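You operate a simulated robot arm through the tools that you are given. There is no shell and no other tool. Be economical: measure what you need, move in short steps, check, and stop when the job is done.

The job below is to be done with a simulated robot arm. You get a single attempt, and the scene is never put back.

TASK
Shut the press drawer. Take the spacer from the top of the steel table and leave it on top of the small carton there. Put the carton from the bottom tray shelf on the top of the side cabinet. Fetch the can from the top of the small cabinet and stand it on the white notepad. Fetch the cleaner bottle that says "sanitiser" from the top of the small cabinet and stand it on the top of the steel cabinet by the railing. Put the white carton on top of the plastic box. Take the work lamp and put it on the seat of the folding chair. Put the yellow block from the bench of the pipe rack on the top of the side cabinet and the green block on the top of the dough table. The order is free. Set down upright: carton, can, cleaner bottle, white carton, work lamp.

It is judged by the outcome, as a careful person would: the job done as asked, and still so three seconds after it is handed in. It fails if anything else is knocked over, pushed out of place, dropped, spilled or broken.

THE ROBOT
A 6-joint arm with a fingered hand on a trunk, on a base that drives. Base frame: it is fixed to the floor where the robot stands at the start and does not move with it; the origin is under the middle of the robot, x ahead of it, y to its left, z up; the surface under the hand at the start is at about z = 562. Units: mm, degrees, N and s.
With the tool pointing down near the work surface it reaches from about 340 to 760 mm from the robot's upright axis, wherever it stands. Its first joint turns from -166.0 to 166.0 degrees. Places, roughly: block [-5500, -9500, 1000]; can [-3750, -3250, 1000]; carton [-2500, -1500, 250]; cleaner bottle [-3750, -3250, 1000]; notepad [-3750, -3000, 750]; plastic box (12x8x9 cm) [-1600, -4700, 900]; press drawer [500, 300, 600]; seat of the folding chair [-11200, -4200, 400]; small carton [1000, -2250, 750]; spacer (5x3x3 cm) [1200, -2000, 800]; top of the dough table [-3100, -8400, 900]; top of the side cabinet [-5000, -5600, 900]; top of the steel cabinet by the railing [-1300, -5200, 900]; white carton [-6000, -6750, 1000]; work lamp (6x5x16 cm) [-8800, -7200, 900]. Payload 4 kg.
The TCP is the grasp point between the finger pads, 26 mm short of the fingertips. In the tool frame z runs along the fingers and y along their closing line. The gripper opens to 148 mm. The gripper's body begins 73 mm behind the TCP. The gripper is a hand of 3 fingers: y runs from the thumb to the fingers, the wrist lies at [0, 0, -239] in the tool frame, and closing takes about 1.5 s.
Orientation is that of the tool frame in the base frame, as a unit quaternion [x, y, z, w]. With the fingers straight down and closing along the base's y, the tool's x points along the base's -x, its y along +y and its z along -z.

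THE INTERFACE
- The arm moves only by the tool arm_command. Its argument "increments" is a list of rows, each a list of 7 numbers: the shift along the tool's x, y, z in mm, then the turn, a rotation vector about the tool's x, y, z in degrees, then the finger opening in mm, from 0 to 148. In form: [[tx, ty, tz, rx, ry, rz, fingers], ...]. A call has 1 to 20 rows; each row shifts and turns the commanded pose from where the row before left it, along the tool's axes as they then stand. A row lasts 0.2 s, in which the tool goes at most 50 mm and 8.6 degrees; a call with a longer step from one row to the next is refused whole, and so is a gripper value outside its range. Where a pose cannot be reached the arm comes as near as it can. A force on the tool above 40 N (or 10 N above the force at the start of the call, whichever is more), or a blocked arm, ends the call early, and 0.2 s more pass. Each finger travels about 153 mm/s and halts on what it meets, pressing with about 25 N; the grip force reading is that of the motor and also rises with nothing between the fingers. The clock runs only during rows and for 0.2 s after the last one: add rows that do not move to give the fingers time. It gives the time, the measured TCP pose, the force on the tool (base axes), the opening and the grip force at its end, in the units of the frame above (readings bear some noise), with the torque about the TCP (base axes, N m) and any sound that the robot's microphone picked up, and new pictures: "show" is both (left out), scene, wrist or none.
- Cameras (640 x 400 px; columns grow to the right, rows downward): "scene" is now at [3, 175.6, 1397.2]; the picture's right is [0.21, -0.98, 0.00], its down [-0.86, -0.18, -0.47] and it looks along [0.46, 0.10, -0.88] (base axes); focal length 272 px, centre (320, 200). "wrist" rides on the gripper at [68, -39, -90] in the tool frame; the picture's right is [0.50, 0.87, 0.00], its down [-0.66, 0.38, -0.65] and it looks along [-0.57, 0.33, 0.76] (tool axes); focal length 222 px, centre (320, 200). There is no depth. A picture from a camera that has moved, and an enlarged one, comes with that camera's place and axes in the base frame and with its lens.
- slide_trunk(by): slides the trunk up (or, below 0, down) by that many mm; the arm and the scene camera ride with it, the base frame stays. It gives what a move gives, with no picture.
- roll_base(legs): drives the robot by 1 to 6 legs, each [ahead, left, turn to the left] in mm, mm and degrees, along the robot's own axes; the way and the turn of a leg run together, so that a leg with both is an arc; at most 1500 mm and 180 degrees a leg. The arm and the cameras ride along, it lands a little off, and it stops where it bumps. It gives what a move gives, and a new picture of the scene camera.
- set_grasp(shape): the hand has 3 fingers and takes this shape, open, in about a second: jaw (thumb against the fingers, like two jaws); tri (thumb and two fingers); tip (a fingertip pinch); poke (one finger out to press); point (the index stretched); flat (the hand flat); cup (the hand cupped); fist (a fist). The gripper value then closes the fingers along that shape, each until it touches; the sizes above hold for jaw. It gives what a move gives, with no picture.
- head_to(pan, tilt): turns the head with the scene camera to pan (to the left, within 155 degrees either way) and tilt (down, from -29 to 69), counted from straight ahead of the robot. It gives what a move gives, and a new picture of the scene camera.
- zoom(camera, box): a new picture of the part [left, top, right, bottom] of that camera's present view, enlarged. No time passes.
- finish_job(): hands the job in; it is judged then, once.

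Work in short steps. Places have to be worked out from the pictures, the camera data and where the tool is seen: move nearer, look again, correct. Check each grasp and each placing, and mend what went wrong. You have 493 turns and 360 pictures in all, those below and enlarged ones among them. Open the gripper and draw the arm clear of the work before you hand the job in, unless the task says otherwise.

The tools are called after "Emit:" as a command line: name --pt "numbers of a row" for each row, then --argument value for the rest, lists and objects as JSON in quotes. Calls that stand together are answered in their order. arm_command: Moves the arm, as the interface text tells. Its arguments: {"type":"object","properties":{"increments":{"type":"array","items":{"type":"array","items":{"type":"number"}}},"show":{"type":"string","enum":["both","scene","wrist","none"]}},"required":["increments"]} The other tools are called the same way: slide_trunk (by) slides the trunk up or down; set_grasp (shape) gives the hand a shape; roll_base (legs) drives the base; head_to (pan, tilt) turns the head that bears the scene camera; zoom (camera, box) takes an enlarged picture of a part of a camera's view; finish_job () hands the job in.

At the start:

```text
clock: 0.0
eef_pos: [436.4, 223.5, 925.7]
tcp_rot: [0.0, 1.0, -0.001, 0.0]
ft_force: [0.6, 0.4, -0.3]
torque: [-0.02, -0.01, 0.03]
grip_width: 147.9
grip_force: 0.0
shape: jaw
trunk travel left (down, up): [-375.0, 215.0]
robot x, y, heading: [0.8, 0.1, 0.2]
head pan, tilt: [11.9, 61.7]
```

scene: 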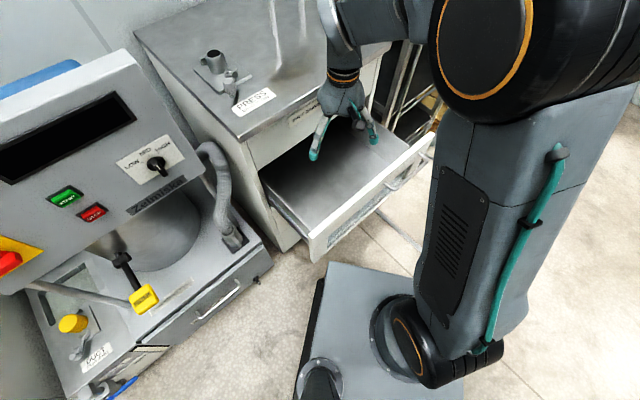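
wrist: 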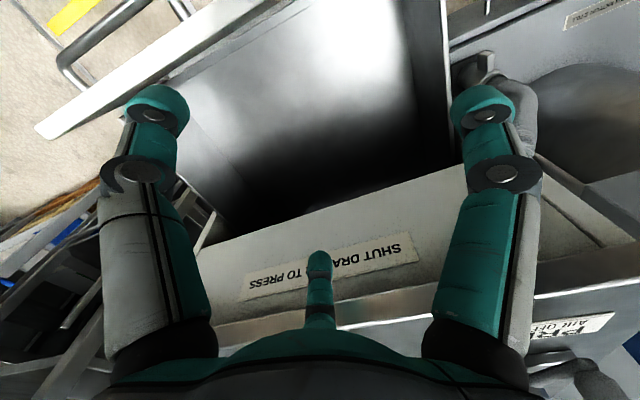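

The drawer front seems to run diagonally, from about (277,268) to (767,-87), so it shuts along roughly (0.6,0.8). I turn the tool to match, close the fingers and stage outside the front.

Emit:
arm_command --pt "0 0 0 0 0 -7.7 100" --pt "0 0 0 0 0 -7.7 50" --pt "0 0 0 0 0 -7.7 0" --pt "0 0 0 0 0 -7.7 0" --pt "0 0 0 0 0 -7.7 0" --pt "0 0 0 0 0 -7.7 0" --pt "0 0 0 0 0 -7.6 0" --pt "40 -24 0 0 0 0 0" --pt "40 -24 0 0 0 0 0" --pt "40 -24 0 0 0 0 0" --pt "40 -24 0 0 0 0 0" --pt "0 0 0 0 -7 0 0" --pt "0 0 0 0 -7 0 0" --pt "0 0 0 0 -7 0 0" --pt "0 0 0 0 -7 0 0" --pt "0 0 0 0 -7 0 0"

```text
clock: 3.4
eef_pos: [414.6, 153.0, 988.2]
tcp_rot: [-0.425, 0.858, 0.125, 0.26]
ft_force: [0.3, 0.6, -0.8]
torque: [0.08, -0.01, 0.01]
grip_width: 0.3
grip_force: 24.7
shape: jaw
out of reach, approached as far as the arm can: row 14, 15, 16
trunk travel left (down, up): [-375.0, 215.0]
robot x, y, heading: [0.6, 2.1, 0.2]
head pan, tilt: [11.9, 61.7]
camera scene: at [3.3, 175.3, 1397.2], right [0.21, -0.98, 0.0], down [-0.86, -0.18, -0.47], along [0.46, 0.1, -0.88], focal length 272 px, centre (320, 200)
camera wrist: at [380.0, 45.1, 1024.7], right [-0.94, 0.19, -0.28], down [-0.19, 0.38, 0.9], along [0.28, 0.9, -0.32], focal length 222 px, centre (320, 200)
```

scene: 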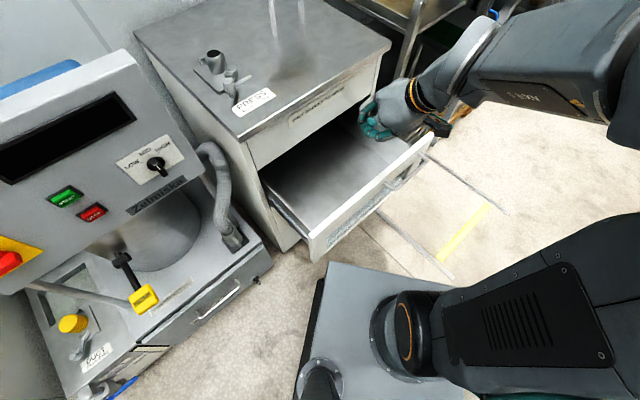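
wrist: 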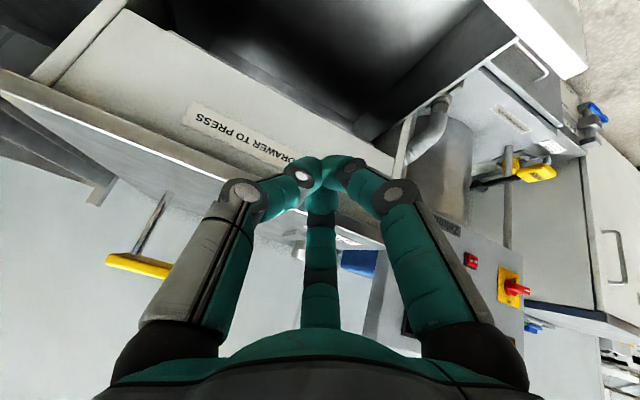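

The near pose is out of reach here, so I drive the base to face the drawer squarely from farther back.

Emit:
roll_base --legs '[[109, -477, 0], [0, 0, 54]]'

Emit:
head_to --pan 0 --tilt 45

```text
clock: 8.7
eef_pos: [232.9, -47.5, 986.5]
tcp_rot: [0.764, -0.577, -0.227, -0.178]
ft_force: [-0.1, -0.1, -0.5]
torque: [0.0, 0.01, -0.02]
grip_width: 0.1
grip_force: 25.0
shape: jaw
trunk travel left (down, up): [-375.0, 215.0]
robot x, y, heading: [106.4, -469.0, 52.9]
head pan, tilt: [11.9, 61.7]
camera scene: at [-32.5, -362.1, 1397.2], right [0.91, -0.42, 0.0], down [-0.37, -0.8, -0.47], along [0.2, 0.43, -0.88], focal length 272 px, centre (320, 200)
```

scene: 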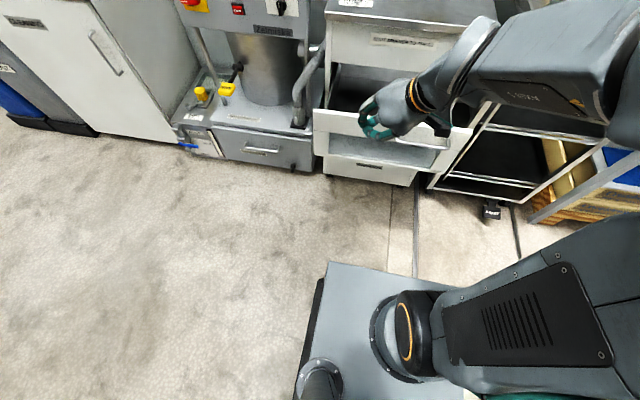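

```text
clock: 9.5
eef_pos: [232.0, -47.6, 986.2]
tcp_rot: [0.764, -0.577, -0.228, -0.178]
ft_force: [1.5, 0.2, -0.6]
torque: [0.02, 0.0, -0.01]
grip_width: 0.0
grip_force: 25.0
shape: jaw
trunk travel left (down, up): [-375.0, 215.0]
robot x, y, heading: [106.5, -467.6, 53.1]
head pan, tilt: [0.0, 45.0]
camera scene: at [-11.0, -355.8, 1418.6], right [0.8, -0.6, 0.0], down [-0.42, -0.57, -0.71], along [0.42, 0.56, -0.71], focal length 272 px, centre (320, 200)
```

scene: 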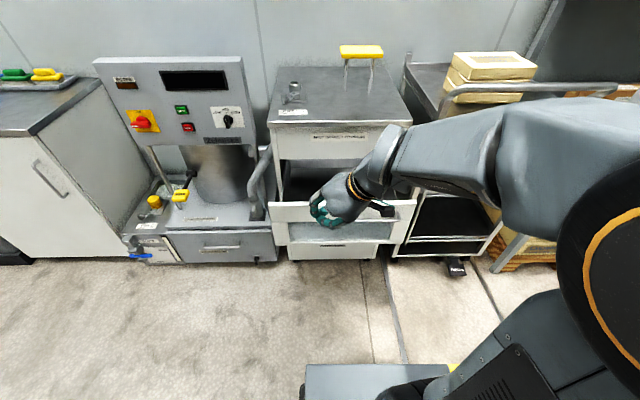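

Now square to it. I zoom on the drawer to see its front's shape and height.

Emit:
zoom --camera "scene" --box '[240, 100, 440, 280]'

```text
2.22 times, centred on (340, 190) of scene
camera zoom: at [-11.0, -355.8, 1418.6], right [0.8, -0.6, 0.0], down [-0.42, -0.57, -0.71], along [0.42, 0.56, -0.71], focal length 604 px, centre (276, 222)
```

zoom: 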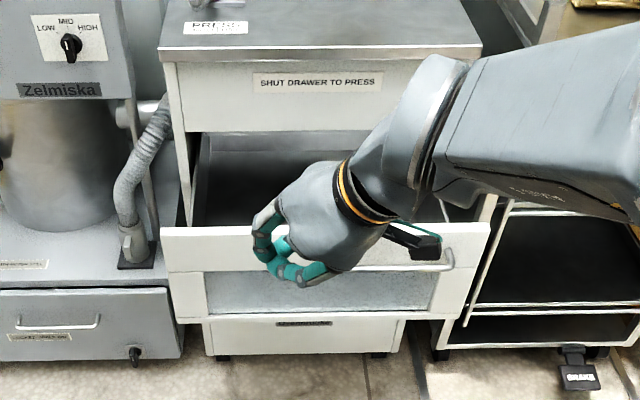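

The front panel top is at about z 720, with a handle bar near z 670, about 620 mm ahead and 86 mm left of me. I straighten the tool, face it along the push, and lower it in front of the handle.

Emit:
arm_command --pt "0 0 0 0 8.4 0 0" --pt "0 0 0 0 8.4 0 0" --pt "0 0 0 0 8.4 0 0" --pt "0 0 0 0 8.4 0 0" --pt "0 0 0 0 0 7.5 0" --pt "0 0 0 0 0 7.5 0" --pt "0 0 0 0 0 7.5 0" --pt "0 0 0 0 0 7.5 0" --pt "0 0 0 0 0 7.5 0" --pt "0 0 0 0 0 7.5 0" --pt "0 0 0 0 0 7.5 0" --pt "0 -16 40 0 0 0 0" --pt "0 -16 40 0 0 0 0" --pt "0 -16 40 0 0 0 0" --pt "0 -16 40 0 0 0 0" --pt "0 0 40 0 0 0 0" --pt "0 0 40 0 0 0 0" --pt "0 0 40 0 0 0 0" --pt "0 0 40 0 0 0 0" --show "both"

```text
clock: 13.5
eef_pos: [285.8, -87.3, 666.2]
tcp_rot: [-0.447, 0.894, -0.001, 0.003]
ft_force: [0.1, 0.3, 0.2]
torque: [-0.02, 0.03, 0.03]
grip_width: 0.0
grip_force: 25.1
shape: jaw
trunk travel left (down, up): [-375.0, 215.0]
robot x, y, heading: [101.5, -472.2, 53.1]
head pan, tilt: [0.0, 45.0]
camera scene: at [-11.1, -356.0, 1418.7], right [0.8, -0.6, 0.0], down [-0.42, -0.56, -0.71], along [0.43, 0.57, -0.71], focal length 272 px, centre (320, 200)
camera wrist: at [274.5, -165.0, 755.9], right [-0.99, 0.12, -0.01], down [0.08, 0.75, 0.66], along [0.08, 0.65, -0.76], focal length 222 px, centre (320, 200)
```

scene: 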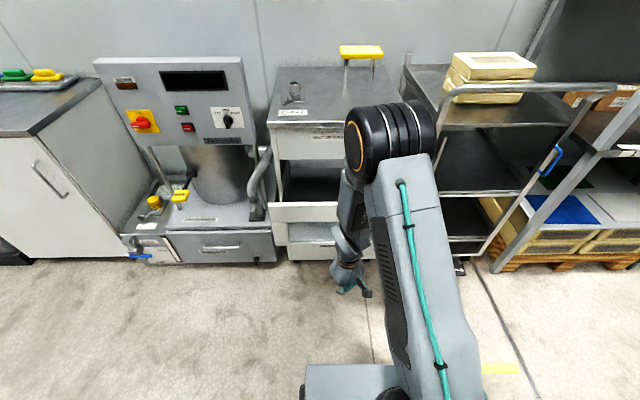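
wrist: 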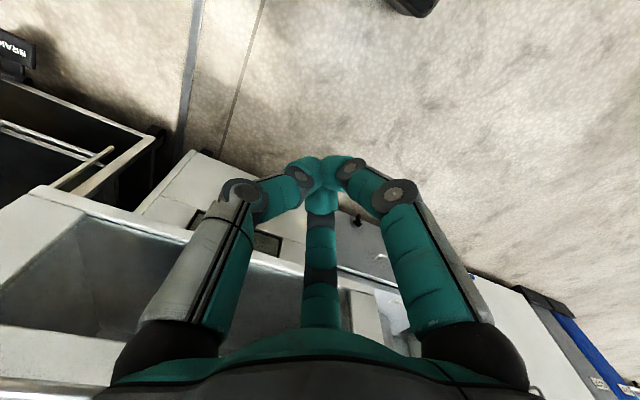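

Tool is vertical in front of the drawer. I push forward now.

Emit:
arm_command --pt "-20 0 0 0 0 0 0" --pt "-25 0 0 0 0 0 0" --pt "-25 0 0 0 0 0 0" --pt "-25 0 0 0 0 0 0" --pt "-25 0 0 0 0 0 0" --pt "-25 0 0 0 0 0 0" --pt "-20 0 0 0 0 0 0" --pt "-15 0 0 0 0 0 0" --pt "-15 0 0 0 0 0 0" --pt "-15 0 0 0 0 0 0" --pt "-15 0 0 0 0 0 0" --pt "-15 0 0 0 0 0 0" --show "scene"

```text
clock: 16.1
eef_pos: [430.2, 106.5, 668.9]
tcp_rot: [-0.448, 0.894, -0.002, 0.004]
ft_force: [-0.3, 0.7, -0.1]
torque: [0.01, -0.01, 0.0]
grip_width: 0.0
grip_force: 25.3
shape: jaw
trunk travel left (down, up): [-375.0, 215.0]
robot x, y, heading: [106.6, -469.1, 53.1]
head pan, tilt: [0.0, 45.0]
camera scene: at [-10.9, -355.7, 1418.7], right [0.8, -0.6, 0.0], down [-0.42, -0.57, -0.71], along [0.43, 0.57, -0.71], focal length 272 px, centre (320, 200)
```

scene: 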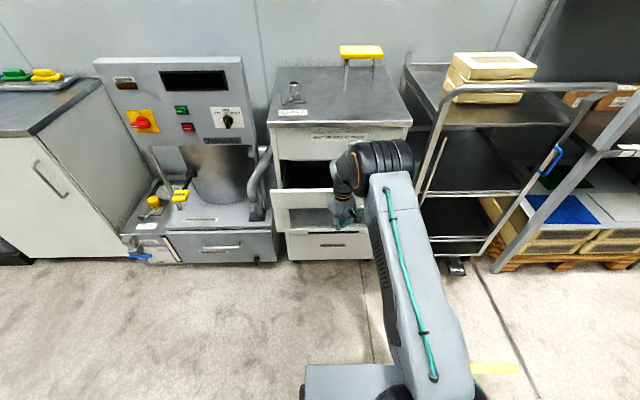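

The handle is moving with the hand, but arm reach will run out. I drive the base 150 mm ahead with the hand still on the drawer.

Emit:
roll_base --legs '[[150, 0, 0]]'

```text
clock: 17.4
eef_pos: [520.9, 227.6, 668.2]
tcp_rot: [-0.448, 0.894, -0.002, 0.004]
ft_force: [-0.1, 0.2, 0.5]
torque: [0.02, 0.06, 0.01]
grip_width: 0.2
grip_force: 25.3
shape: jaw
trunk travel left (down, up): [-375.0, 215.0]
robot x, y, heading: [198.7, -350.1, 53.2]
head pan, tilt: [0.0, 45.0]
camera scene: at [79.6, -235.1, 1418.6], right [0.8, -0.6, 0.0], down [-0.42, -0.57, -0.71], along [0.42, 0.57, -0.71], focal length 272 px, centre (320, 200)
```

scene: 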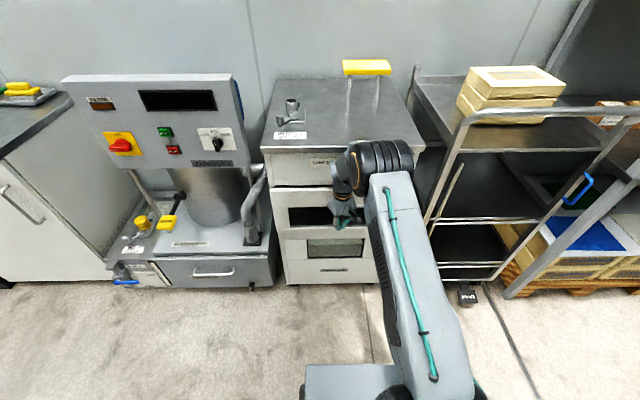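

Let me zoom to judge how far the drawer is.

Emit:
zoom --camera "scene" --box '[240, 110, 440, 300]'

```text
2.11 times, centred on (340, 205) of scene
camera zoom: at [79.6, -235.1, 1418.6], right [0.8, -0.6, 0.0], down [-0.42, -0.57, -0.71], along [0.42, 0.57, -0.71], focal length 573 px, centre (278, 190)
```

zoom: 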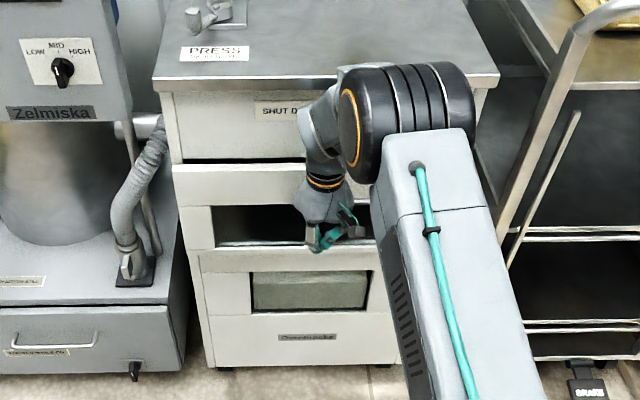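

Still a gap of several centimetres. I drive 60 mm more, then finish by arm.

Emit:
roll_base --legs '[[60, 0, 0]]'

Emit:
zoom --camera "scene" --box '[240, 110, 440, 300]'

```text
clock: 18.3
eef_pos: [527.4, 238.9, 667.4]
tcp_rot: [-0.441, 0.898, -0.006, -0.008]
ft_force: [-7.5, -11.5, 9.5]
torque: [0.58, -0.82, -0.53]
grip_width: 0.0
grip_force: 24.4
shape: jaw
trunk travel left (down, up): [-375.0, 215.0]
robot x, y, heading: [211.9, -329.4, 53.4]
head pan, tilt: [0.0, 45.0]
stopped in leg 1: the force on the tool passed its limit at 90 N (the readings are from after the stop); the commanded pose is now the measured one
camera scene: at [92.5, -218.1, 1418.6], right [0.8, -0.6, 0.0], down [-0.42, -0.56, -0.71], along [0.42, 0.57, -0.71], focal length 272 px, centre (320, 200)
```

scene: 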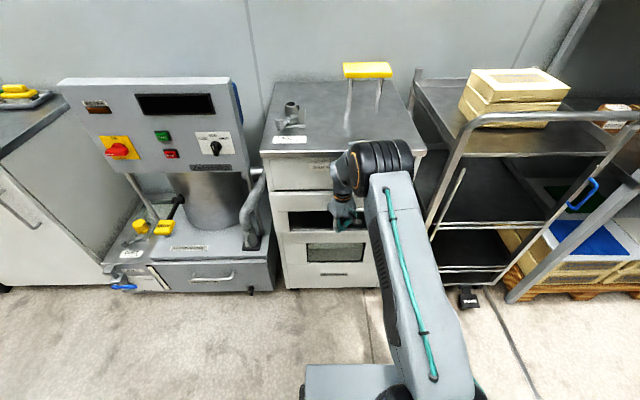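

```text
2.11 times, centred on (340, 205) of scene
camera zoom: at [92.5, -218.1, 1418.6], right [0.8, -0.6, 0.0], down [-0.42, -0.56, -0.71], along [0.42, 0.57, -0.71], focal length 573 px, centre (278, 190)
```

zoom: 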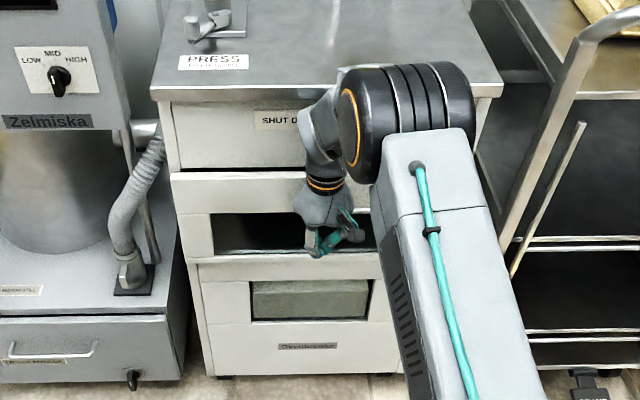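

Contact stopped the motion with about 90 N. I draw the hand back and check whether the drawer is fully home.

Emit:
arm_command --pt "30 0 0 0 0 0 0" --pt "40 0 0 0 0 0 0" --pt "40 0 0 0 0 0 0" --pt "40 0 0 0 0 0 0" --pt "30 0 0 0 0 0 0" --pt "30 0 0 0 0 0 0" --show "none"

Emit:
zoom --camera "scene" --box '[240, 110, 440, 300]'

```text
clock: 19.7
eef_pos: [401.6, 74.0, 671.3]
tcp_rot: [-0.442, 0.897, -0.006, -0.008]
ft_force: [0.3, 0.0, -0.3]
torque: [-0.01, -0.01, 0.02]
grip_width: 0.0
grip_force: 25.2
shape: jaw
trunk travel left (down, up): [-375.0, 215.0]
robot x, y, heading: [213.8, -333.2, 53.3]
head pan, tilt: [0.0, 45.0]
```

```text
2.11 times, centred on (340, 205) of scene
camera zoom: at [93.9, -216.1, 1418.7], right [0.8, -0.6, 0.0], down [-0.42, -0.57, -0.71], along [0.42, 0.57, -0.71], focal length 573 px, centre (278, 190)
```

zoom: 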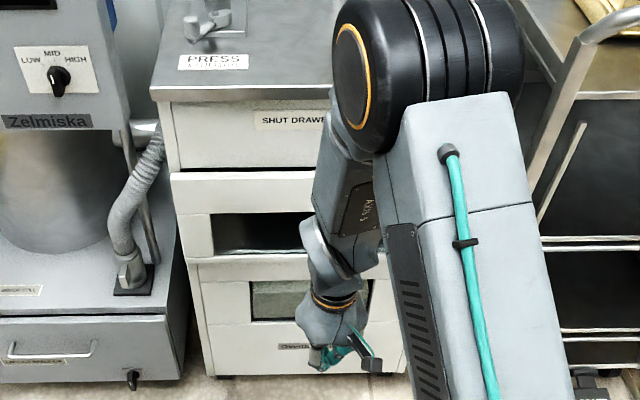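

The drawer front looks flush. I raise the hand to a travel pose and look toward the steel table (to my right rear).

Emit:
arm_command --pt "0 0 -45 0 0 0 0" --pt "0 0 -45 0 0 0 0" --pt "0 0 -45 0 0 0 0" --pt "0 0 -45 0 0 0 0" --pt "0 0 -45 0 0 0 0" --pt "0 0 -45 0 0 0 0" --pt "0 0 -45 0 0 0 0" --show "none"

Emit:
head_to --pan -110 --tilt 25

```text
clock: 21.3
eef_pos: [400.8, 78.2, 982.2]
tcp_rot: [-0.442, 0.897, -0.007, -0.008]
ft_force: [0.7, -0.5, 0.4]
torque: [-0.02, -0.01, 0.01]
grip_width: 0.0
grip_force: 25.1
shape: jaw
trunk travel left (down, up): [-375.0, 215.0]
robot x, y, heading: [212.1, -333.4, 52.7]
head pan, tilt: [0.0, 45.0]
```

```text
clock: 23.2
eef_pos: [402.2, 78.8, 981.8]
tcp_rot: [-0.441, 0.897, -0.007, -0.007]
ft_force: [-0.4, 0.0, -0.8]
torque: [0.01, 0.0, -0.02]
grip_width: 0.0
grip_force: 25.0
shape: jaw
trunk travel left (down, up): [-375.0, 215.0]
robot x, y, heading: [208.4, -331.3, 53.3]
head pan, tilt: [-110.0, 25.0]
camera scene: at [95.4, -358.4, 1449.2], right [-0.84, -0.55, 0.0], down [-0.23, 0.35, -0.91], along [0.5, -0.76, -0.42], focal length 272 px, centre (320, 200)
```

scene: 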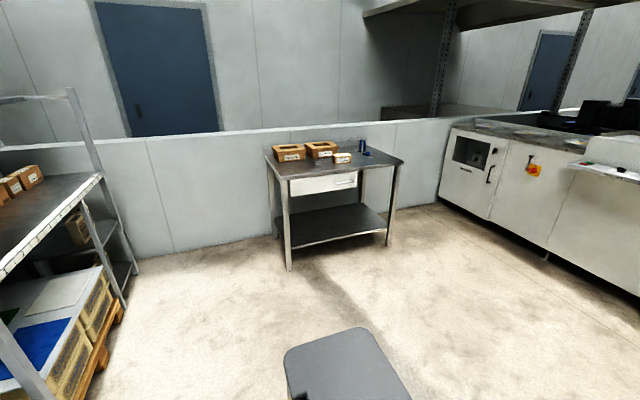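

The steel table is in view with several things on top. Zoom in to identify them.

Emit:
zoom --camera "scene" --box '[255, 120, 415, 220]'

```text
4.00 times, centred on (335, 170) of scene
camera zoom: at [95.4, -358.4, 1449.2], right [-0.84, -0.55, 0.0], down [-0.23, 0.35, -0.91], along [0.5, -0.76, -0.42], focal length 1088 px, centre (260, 320)
```

zoom: 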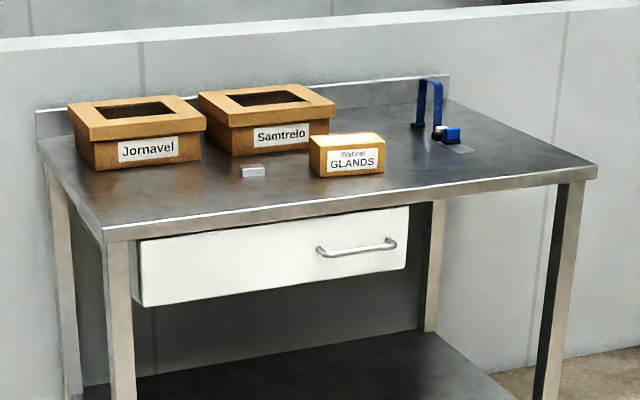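

Spacer is near (1310,-2180), the GLANDS carton near (1150,-2300); the room is aligned to the 53° heading. I back off, turn right 90° and drive to a point short of the table.

Emit:
roll_base --legs '[[-120, 0, 0], [0, 0, -90], [550, -400, 0], [550, -390, 0]]'

Emit:
head_to --pan 0 --tilt 35

```text
clock: 35.0
eef_pos: [954.9, -1919.8, 982.1]
tcp_rot: [0.325, 0.946, 0.0, -0.009]
ft_force: [0.5, 0.4, -0.6]
torque: [0.02, 0.04, -0.01]
grip_width: 0.0
grip_force: 24.9
shape: jaw
trunk travel left (down, up): [-375.0, 215.0]
robot x, y, heading: [546.7, -1724.4, -37.3]
head pan, tilt: [-110.0, 25.0]
camera scene: at [518.1, -1609.7, 1449.2], right [-0.54, 0.84, 0.0], down [0.35, 0.23, -0.91], along [-0.76, -0.49, -0.42], focal length 272 px, centre (320, 200)
```

scene: 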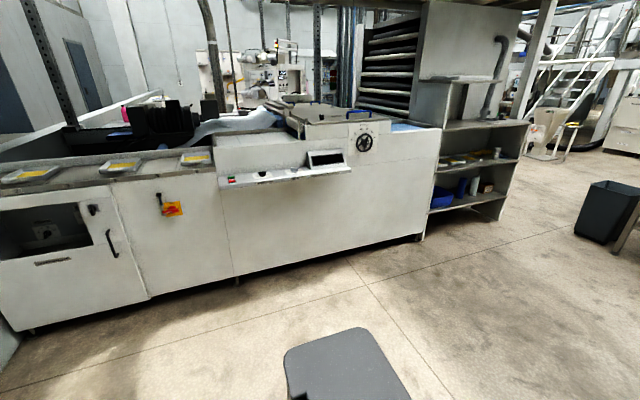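

```text
clock: 36.9
eef_pos: [954.7, -1919.8, 981.1]
tcp_rot: [0.324, 0.946, 0.001, -0.01]
ft_force: [-0.8, -0.5, 0.6]
torque: [-0.01, 0.01, -0.01]
grip_width: 0.0
grip_force: 24.5
shape: jaw
trunk travel left (down, up): [-375.0, 215.0]
robot x, y, heading: [544.3, -1725.3, -37.2]
head pan, tilt: [0.0, 35.0]
camera scene: at [665.7, -1613.0, 1433.5], right [-0.6, -0.8, 0.0], down [-0.46, 0.35, -0.82], along [0.65, -0.49, -0.57], focal length 272 px, centre (320, 200)
```

scene: 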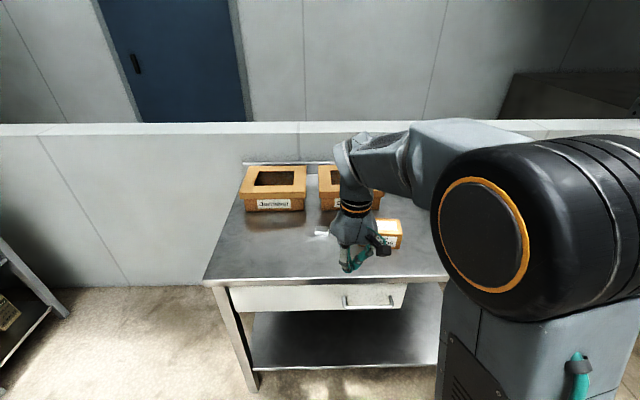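

Spacer triangulates to about (1218,-2037,820) and the table front edge is at least 200 mm beyond the base. I move 130 mm ahead, and bring the hand above the spacer with open fingers for a wrist view.

Emit:
roll_base --legs '[[130, 0, 0]]'

Emit:
arm_command --pt "0 0 -20 0 0 0 100" --pt "0 20 -20 0 0 0 100" --pt "0 30 0 0 0 0 100" --pt "0 30 0 0 0 0 100"

```text
clock: 38.1
eef_pos: [1061.0, -1998.7, 981.0]
tcp_rot: [0.324, 0.946, 0.001, -0.01]
ft_force: [0.3, 0.1, -0.7]
torque: [0.03, -0.02, -0.04]
grip_width: 0.1
grip_force: 25.6
shape: jaw
trunk travel left (down, up): [-375.0, 215.0]
robot x, y, heading: [650.0, -1804.1, -36.9]
head pan, tilt: [0.0, 35.0]
camera scene: at [771.5, -1692.9, 1433.5], right [-0.6, -0.8, 0.0], down [-0.46, 0.35, -0.82], along [0.65, -0.49, -0.57], focal length 272 px, centre (320, 200)
```

scene: 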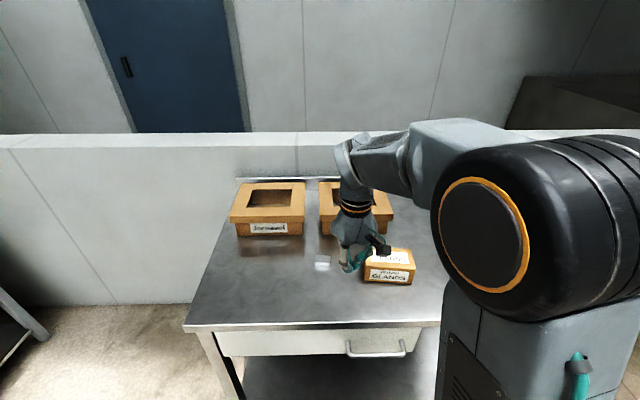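

```text
clock: 39.1
eef_pos: [1112.9, -1936.8, 1021.5]
tcp_rot: [0.324, 0.946, 0.001, -0.01]
ft_force: [0.0, 0.8, -0.3]
torque: [0.03, -0.02, 0.0]
grip_width: 99.8
grip_force: 0.0
shape: jaw
trunk travel left (down, up): [-375.0, 215.0]
robot x, y, heading: [649.3, -1803.5, -37.2]
head pan, tilt: [0.0, 35.0]
camera scene: at [771.6, -1693.1, 1433.5], right [-0.6, -0.8, 0.0], down [-0.46, 0.35, -0.82], along [0.65, -0.49, -0.57], focal length 272 px, centre (320, 200)
camera wrist: at [1035.5, -1926.7, 1113.2], right [0.14, 0.99, 0.0], down [0.76, -0.11, 0.64], along [0.63, -0.08, -0.77], focal length 222 px, centre (320, 200)
```

scene: 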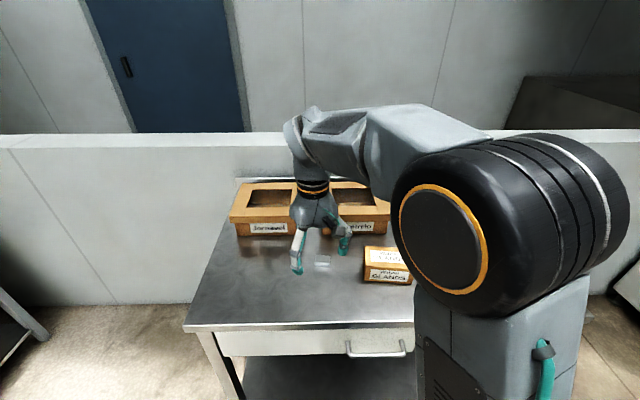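
wrist: 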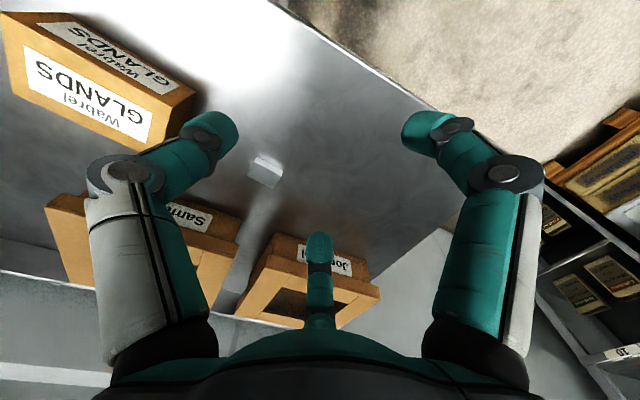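

Spacer ray meets at about (1207,-2033). Zoom on its orientation.

Emit:
zoom --camera "wrist" --box '[215, 130, 315, 200]'

Emit:
zoom --camera "scene" --box '[280, 230, 430, 300]'

```text
5.71 times, centred on (265, 165) of wrist
camera zoom: at [1035.5, -1926.7, 1113.2], right [0.14, 0.99, 0.0], down [0.76, -0.11, 0.64], along [0.63, -0.08, -0.77], focal length 1269 px, centre (634, 400)
```

zoom: 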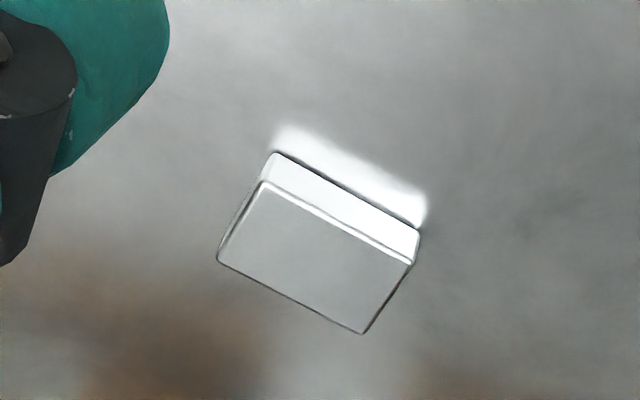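

```text
4.27 times, centred on (355, 265) of scene
camera zoom: at [771.6, -1693.1, 1433.5], right [-0.6, -0.8, 0.0], down [-0.46, 0.35, -0.82], along [0.65, -0.49, -0.57], focal length 1160 px, centre (171, -77)
```

zoom: 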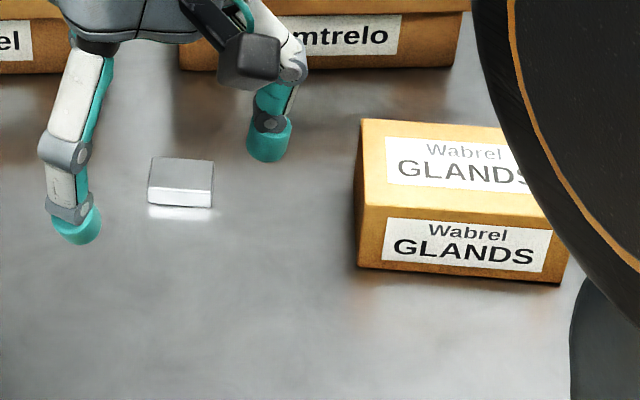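

Spacer lies aligned with the tool: long side along the closing line. I move over it and lower to z≈900, then check.

Emit:
arm_command --pt "-35 -5 0 0 0 0 100" --pt "-35 -5 10 0 0 0 100" --pt "-35 -4 20 0 0 0 100" --pt "-28 -4 30 0 0 0 100" --pt "0 0 30 0 0 0 100" --pt "0 0 30 0 0 0 100" --show "wrist"

Emit:
zoom --camera "scene" --box '[260, 200, 420, 300]'

```text
clock: 40.5
eef_pos: [1204.7, -2030.9, 897.7]
tcp_rot: [0.324, 0.946, 0.0, -0.01]
ft_force: [-0.5, 0.2, 0.4]
torque: [0.01, -0.04, -0.01]
grip_width: 99.8
grip_force: 0.1
shape: jaw
trunk travel left (down, up): [-375.0, 215.0]
robot x, y, heading: [651.5, -1803.3, -36.8]
head pan, tilt: [0.0, 35.0]
camera wrist: at [1127.3, -2020.7, 988.8], right [0.14, 0.99, 0.01], down [0.76, -0.11, 0.64], along [0.63, -0.08, -0.77], focal length 222 px, centre (320, 200)
```

wrist: 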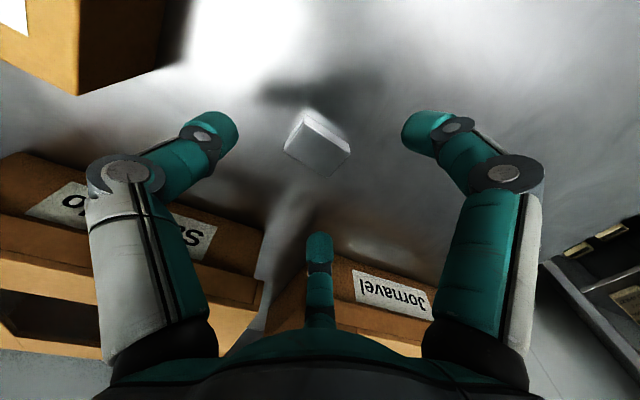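

```text
4.00 times, centred on (340, 250) of scene
camera zoom: at [771.5, -1692.9, 1433.5], right [-0.6, -0.8, 0.0], down [-0.46, 0.35, -0.82], along [0.65, -0.49, -0.57], focal length 1088 px, centre (240, 0)
```

zoom: 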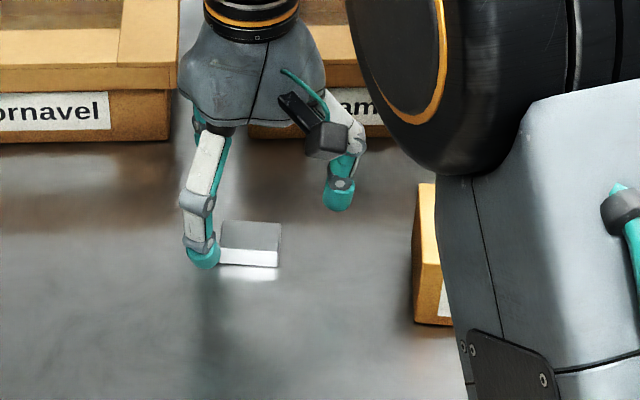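

Centred well. Lower to z≈834 and close.

Emit:
arm_command --pt "0 0 25 0 0 0 100" --pt "0 0 20 0 0 0 100" --pt "0 0 12 0 0 0 100" --pt "0 0 6 0 0 0 100" --show "wrist"

```text
clock: 41.5
eef_pos: [1203.5, -2032.5, 845.9]
tcp_rot: [0.324, 0.946, 0.001, -0.001]
ft_force: [-2.2, 0.0, 20.8]
torque: [0.33, -0.52, 0.15]
grip_width: 97.9
grip_force: 0.1
shape: jaw
trunk travel left (down, up): [-375.0, 215.0]
robot x, y, heading: [655.1, -1806.3, -37.0]
head pan, tilt: [0.0, 35.0]
stopped in row 4: the force on the tool passed its limit at 48 N (the readings are from after the stop); the commanded pose is now the measured one
camera wrist: at [1126.4, -2022.0, 935.5], right [0.14, 0.99, 0.0], down [0.75, -0.1, 0.65], along [0.65, -0.09, -0.76], focal length 222 px, centre (320, 200)
```

wrist: 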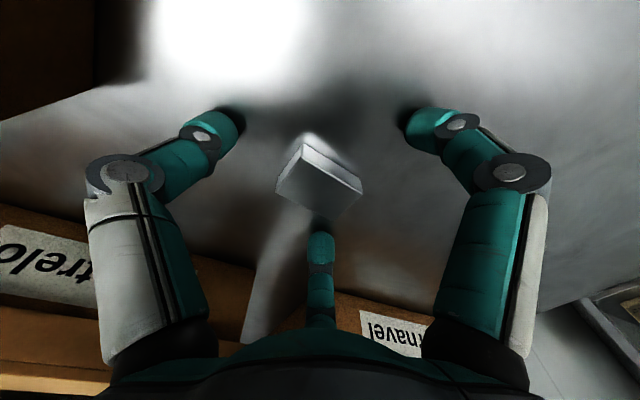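

Fingertips met the table (so it is at z≈820). I lift 3 mm and close.

Emit:
arm_command --pt "4 0 -3 0 0 0 98" --pt "0 0 0 0 0 0 70" --pt "0 0 0 0 0 0 50" --pt "0 0 0 0 0 0 35" --pt "0 0 0 0 0 0 30" --pt "0 0 0 0 0 0 30" --pt "0 0 0 0 0 0 30" --show "wrist"

```text
clock: 43.1
eef_pos: [1201.5, -2029.7, 847.2]
tcp_rot: [0.324, 0.946, 0.001, -0.004]
ft_force: [1.3, -0.3, 14.0]
torque: [0.04, -0.11, 0.01]
grip_width: 31.6
grip_force: 0.1
shape: jaw
trunk travel left (down, up): [-375.0, 215.0]
robot x, y, heading: [654.1, -1806.9, -36.9]
head pan, tilt: [0.0, 35.0]
camera wrist: at [1123.1, -2019.5, 936.5], right [0.14, 0.99, 0.0], down [0.75, -0.11, 0.65], along [0.64, -0.09, -0.76], focal length 222 px, centre (320, 200)
```

wrist: 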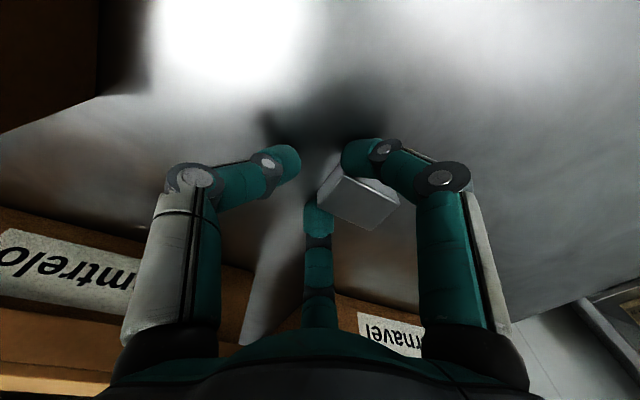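

The opening passed the block's 50 mm length, so I need a closer look at how the fingers sit.

Emit:
zoom --camera "wrist" --box '[220, 110, 460, 260]'

Emit:
zoom --camera "scene" --box '[270, 200, 370, 280]'

```text
2.67 times, centred on (340, 185) of wrist
camera zoom: at [1123.1, -2019.5, 936.5], right [0.14, 0.99, 0.0], down [0.75, -0.11, 0.65], along [0.64, -0.09, -0.76], focal length 592 px, centre (267, 240)
```

zoom: 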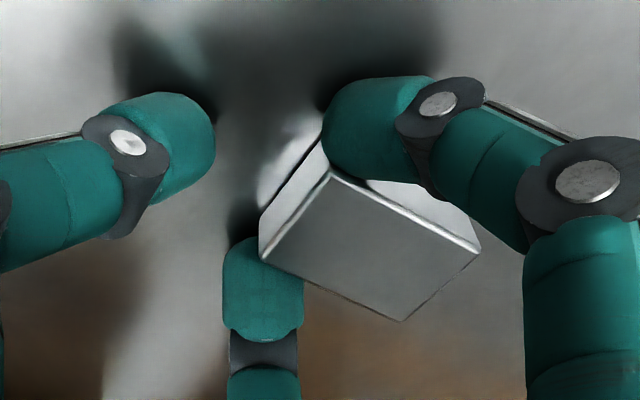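

```text
5.00 times, centred on (320, 240) of scene
camera zoom: at [770.8, -1692.6, 1433.6], right [-0.6, -0.8, 0.0], down [-0.46, 0.35, -0.82], along [0.65, -0.49, -0.57], focal length 1360 px, centre (320, 0)
```

zoom: 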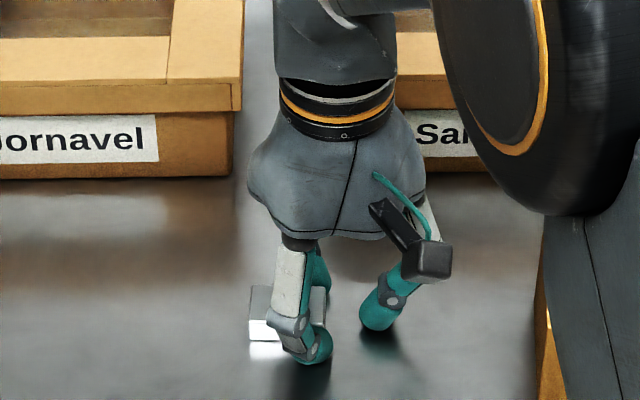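

The two fingers straddled the block's narrow side, so I'll grip with the tool turned 90° (fingers on the long faces). Open, lift, turn, and look.

Emit:
arm_command --pt "0 0 0 0 0 0 70" --pt "0 0 0 0 0 0 100" --pt "0 0 -20 0 0 0 100" --pt "0 0 -30 0 0 0 100" --pt "0 15 -30 0 0 0 100" --pt "0 0 0 0 0 8.2 100" --pt "0 0 0 0 0 8.2 100" --pt "0 0 0 0 0 8.2 100" --pt "0 0 0 0 0 8.2 100" --pt "0 0 0 0 0 8.2 100" --pt "0 0 0 0 0 8.2 100" --pt "0 0 0 0 0 8.2 100" --pt "0 0 0 0 0 8.2 100" --pt "0 0 0 0 0 8.2 100" --pt "0 0 0 0 0 8.2 100" --pt "0 0 0 0 0 8.2 100" --show "wrist"

Emit:
zoom --camera "scene" --box '[260, 180, 420, 280]'

```text
clock: 46.5
eef_pos: [1211.2, -2018.4, 925.2]
tcp_rot: [0.9, 0.437, -0.003, -0.004]
ft_force: [-0.3, -0.3, -0.4]
torque: [0.02, 0.03, -0.01]
grip_width: 99.5
grip_force: 0.1
shape: jaw
trunk travel left (down, up): [-375.0, 215.0]
robot x, y, heading: [651.8, -1802.8, -37.1]
head pan, tilt: [0.0, 35.0]
camera wrist: at [1222.2, -1942.4, 1015.0], right [0.99, -0.14, -0.01], down [-0.1, -0.75, 0.65], along [-0.1, -0.64, -0.76], focal length 222 px, centre (320, 200)
```

wrist: 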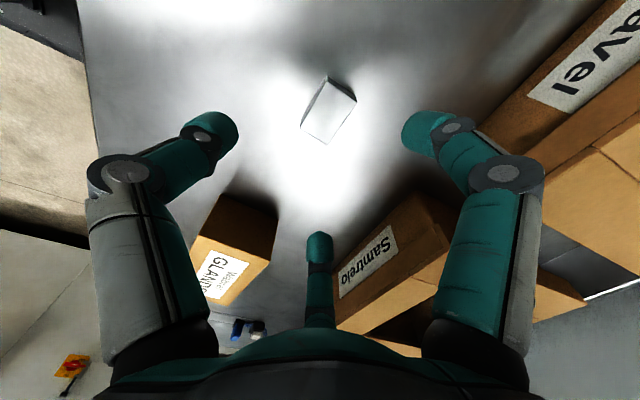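

```text
4.00 times, centred on (340, 230) of scene
camera zoom: at [771.7, -1693.0, 1433.5], right [-0.6, -0.8, 0.0], down [-0.46, 0.35, -0.82], along [0.65, -0.49, -0.57], focal length 1088 px, centre (240, 80)
```

zoom: 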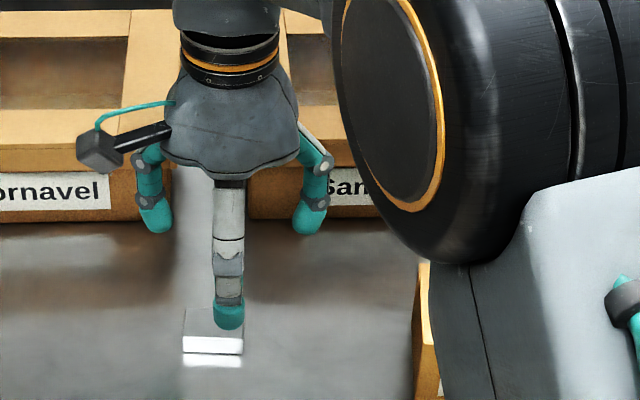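

Block is at about (1213,-2001). I shift over it, lower to z≈850 and close.

Emit:
arm_command --pt "15 -9 0 0 0 0 100" --pt "0 0 30 0 0 0 90" --pt "0 0 25 0 0 0 80" --pt "0 0 15 0 0 0 80" --pt "0 0 4 0 0 0 80" --show "wrist"

Emit:
zoom --camera "scene" --box '[260, 180, 420, 280]'

```text
clock: 47.7
eef_pos: [1211.9, -1999.7, 851.6]
tcp_rot: [0.899, 0.439, -0.003, -0.003]
ft_force: [1.0, 0.4, 0.3]
torque: [-0.02, 0.0, 0.0]
grip_width: 80.9
grip_force: 0.2
shape: jaw
trunk travel left (down, up): [-375.0, 215.0]
robot x, y, heading: [654.3, -1803.7, -37.2]
head pan, tilt: [0.0, 35.0]
camera wrist: at [1222.7, -1923.6, 941.1], right [0.99, -0.14, -0.01], down [-0.1, -0.75, 0.65], along [-0.1, -0.64, -0.76], focal length 222 px, centre (320, 200)
```

wrist: 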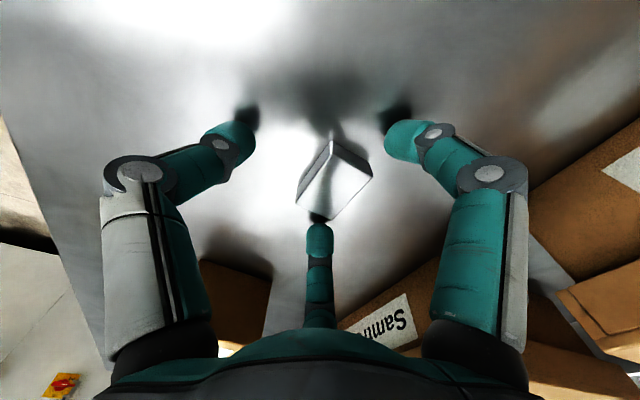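

```text
4.00 times, centred on (340, 230) of scene
camera zoom: at [771.7, -1693.0, 1433.5], right [-0.6, -0.8, 0.0], down [-0.46, 0.35, -0.82], along [0.65, -0.49, -0.57], focal length 1088 px, centre (240, 80)
```

zoom: 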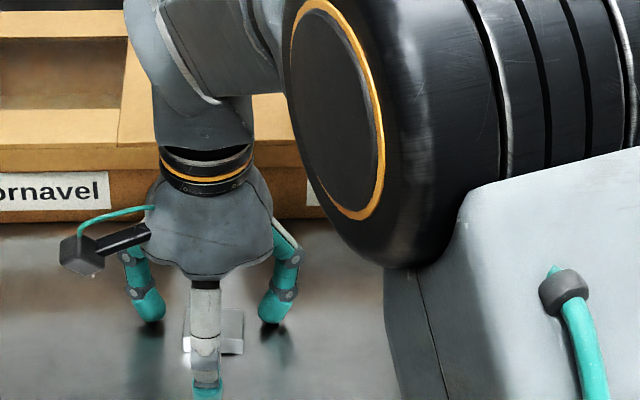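

Everything is centred. Close the fingers on it.

Emit:
arm_command --pt "0 0 0 0 0 0 60" --pt "0 0 0 0 0 0 45" --pt "0 0 0 0 0 0 30" --pt "0 0 0 0 0 0 15" --pt "0 0 0 0 0 0 10" --pt "0 0 0 0 0 0 10" --pt "0 0 0 0 0 0 10" --show "wrist"

```text
clock: 49.3
eef_pos: [1211.8, -2000.4, 851.9]
tcp_rot: [0.899, 0.438, -0.003, -0.004]
ft_force: [1.1, -1.3, 1.3]
torque: [-0.08, -0.06, -0.03]
grip_width: 26.4
grip_force: 24.7
shape: jaw
trunk travel left (down, up): [-375.0, 215.0]
robot x, y, heading: [648.5, -1804.5, -36.9]
head pan, tilt: [0.0, 35.0]
camera wrist: at [1222.6, -1923.7, 941.4], right [0.99, -0.14, -0.01], down [-0.1, -0.75, 0.65], along [-0.1, -0.64, -0.76], focal length 222 px, centre (320, 200)
```

wrist: 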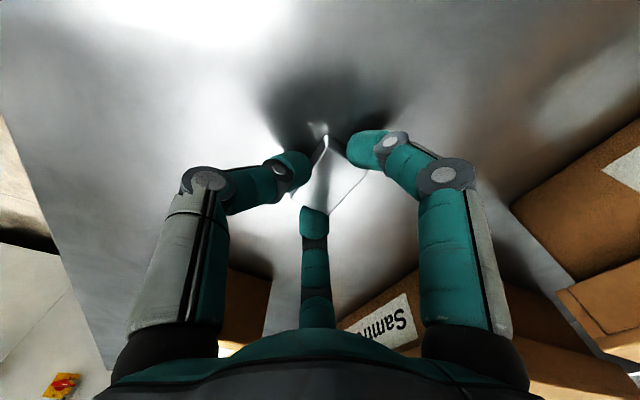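

Grip at 26 mm with force 25: it holds something. Lift 40 mm, checking.

Emit:
arm_command --pt "0 0 -15 0 0 0 10" --pt "0 0 -25 0 0 0 10" --pt "0 0 -40 0 0 0 10" --pt "0 0 -40 0 0 0 10" --pt "0 0 -20 0 0 0 10" --show "wrist"

Emit:
zoom --camera "scene" --box '[260, 180, 420, 280]'

```text
clock: 50.5
eef_pos: [1214.0, -2000.6, 991.5]
tcp_rot: [0.899, 0.438, -0.003, -0.004]
ft_force: [0.2, -0.4, -2.2]
torque: [0.01, 0.03, -0.02]
grip_width: 26.6
grip_force: 24.5
shape: jaw
trunk travel left (down, up): [-375.0, 215.0]
robot x, y, heading: [655.6, -1803.3, -36.9]
head pan, tilt: [0.0, 35.0]
camera wrist: at [1225.4, -1923.9, 1081.5], right [0.99, -0.14, -0.01], down [-0.1, -0.75, 0.65], along [-0.1, -0.64, -0.76], focal length 222 px, centre (320, 200)
```

wrist: 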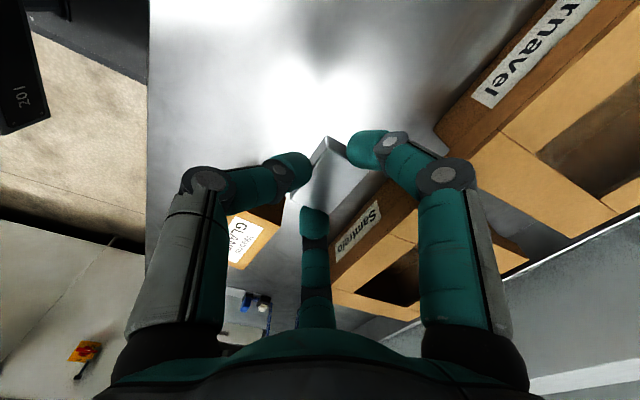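

```text
4.00 times, centred on (340, 230) of scene
camera zoom: at [771.8, -1693.0, 1433.4], right [-0.6, -0.8, 0.0], down [-0.46, 0.35, -0.82], along [0.65, -0.49, -0.57], focal length 1088 px, centre (240, 80)
```

zoom: 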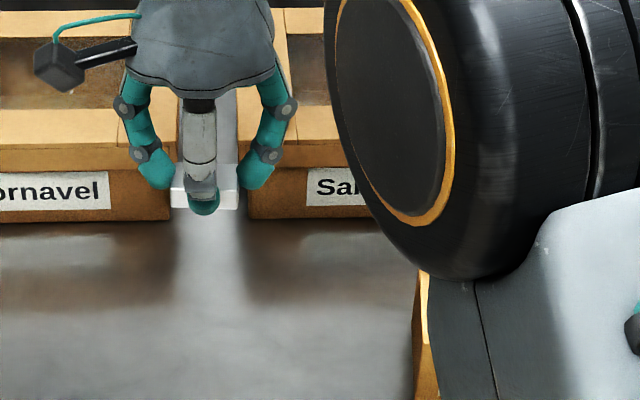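

The spacer is held. The GLANDS carton top should be at z≈880, centred near (1070,-2156). I carry the spacer over it.

Emit:
arm_command --pt "-42 -4 0 0 0 0 10" --pt "-42 -4 0 0 0 0 10" --pt "-42 -3 0 0 0 0 10" --pt "-42 -3 0 0 0 0 10" --pt "-43 -3 0 0 0 0 10" --pt "0 0 20 0 0 0 10" --pt "0 0 20 0 0 0 10" --show "both"

```text
clock: 52.1
eef_pos: [1070.3, -2156.7, 954.1]
tcp_rot: [0.898, 0.439, -0.002, -0.003]
ft_force: [-0.2, 0.2, -2.3]
torque: [0.01, 0.02, -0.01]
grip_width: 26.3
grip_force: 25.1
shape: jaw
trunk travel left (down, up): [-375.0, 215.0]
robot x, y, heading: [651.9, -1806.4, -37.3]
head pan, tilt: [0.0, 35.0]
camera scene: at [771.8, -1693.1, 1433.5], right [-0.6, -0.8, 0.0], down [-0.46, 0.35, -0.82], along [0.65, -0.49, -0.57], focal length 272 px, centre (320, 200)
camera wrist: at [1080.5, -2080.3, 1043.0], right [0.99, -0.14, -0.01], down [-0.1, -0.75, 0.65], along [-0.1, -0.64, -0.76], focal length 222 px, centre (320, 200)
```

scene: 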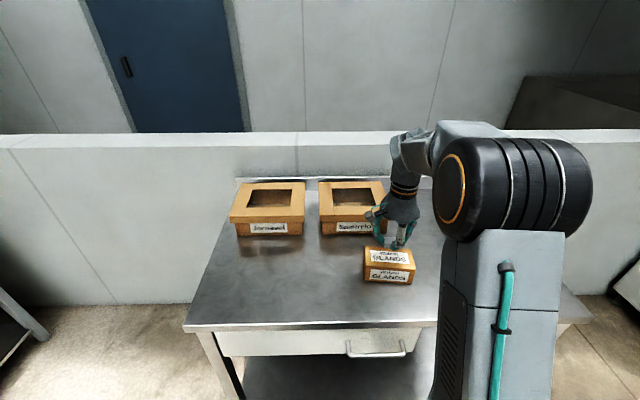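
wrist: 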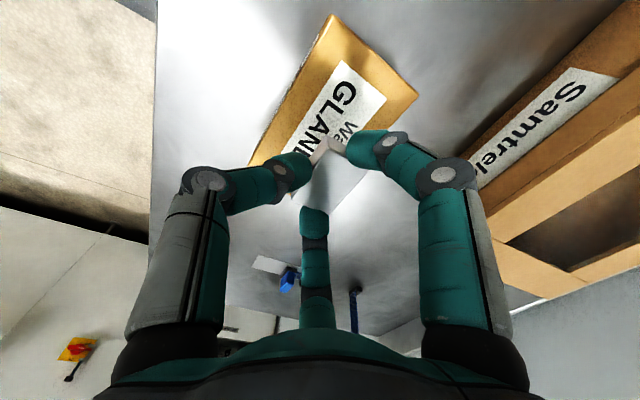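

Position agrees with the carton's centre. Lower gently onto it.

Emit:
arm_command --pt "0 0 20 0 0 0 10" --pt "0 0 12 0 0 0 10" --pt "0 0 5 0 0 0 10" --pt "0 0 4 0 0 0 10" --pt "0 0 2 0 0 0 10" --show "wrist"

Emit:
zoom --camera "scene" --box '[340, 220, 440, 290]'

```text
clock: 53.3
eef_pos: [1070.6, -2156.1, 911.5]
tcp_rot: [0.899, 0.438, -0.001, -0.002]
ft_force: [1.1, 2.0, 20.3]
torque: [-0.06, -0.19, 0.01]
grip_width: 27.3
grip_force: 25.0
shape: jaw
trunk travel left (down, up): [-375.0, 215.0]
robot x, y, heading: [652.4, -1805.1, -37.2]
head pan, tilt: [0.0, 35.0]
camera wrist: at [1080.6, -2078.6, 1001.2], right [0.99, -0.14, 0.0], down [-0.1, -0.75, 0.65], along [-0.09, -0.65, -0.76], focal length 222 px, centre (320, 200)
```

wrist: 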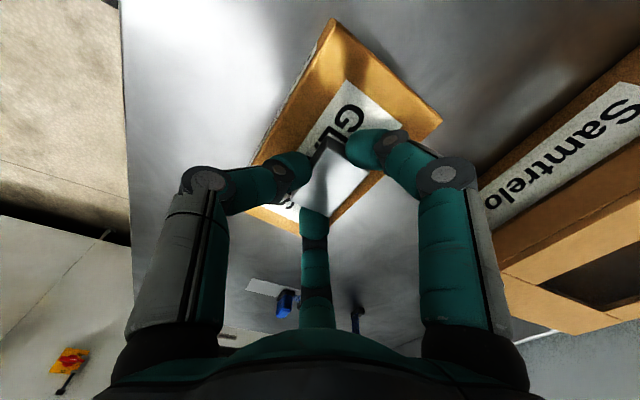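

```text
5.71 times, centred on (390, 255) of scene
camera zoom: at [770.6, -1692.0, 1433.9], right [-0.6, -0.8, 0.0], down [-0.46, 0.35, -0.82], along [0.65, -0.49, -0.57], focal length 1554 px, centre (-80, -114)
```

zoom: 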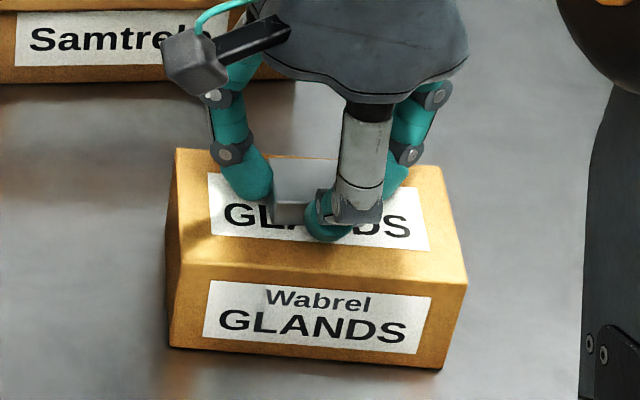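

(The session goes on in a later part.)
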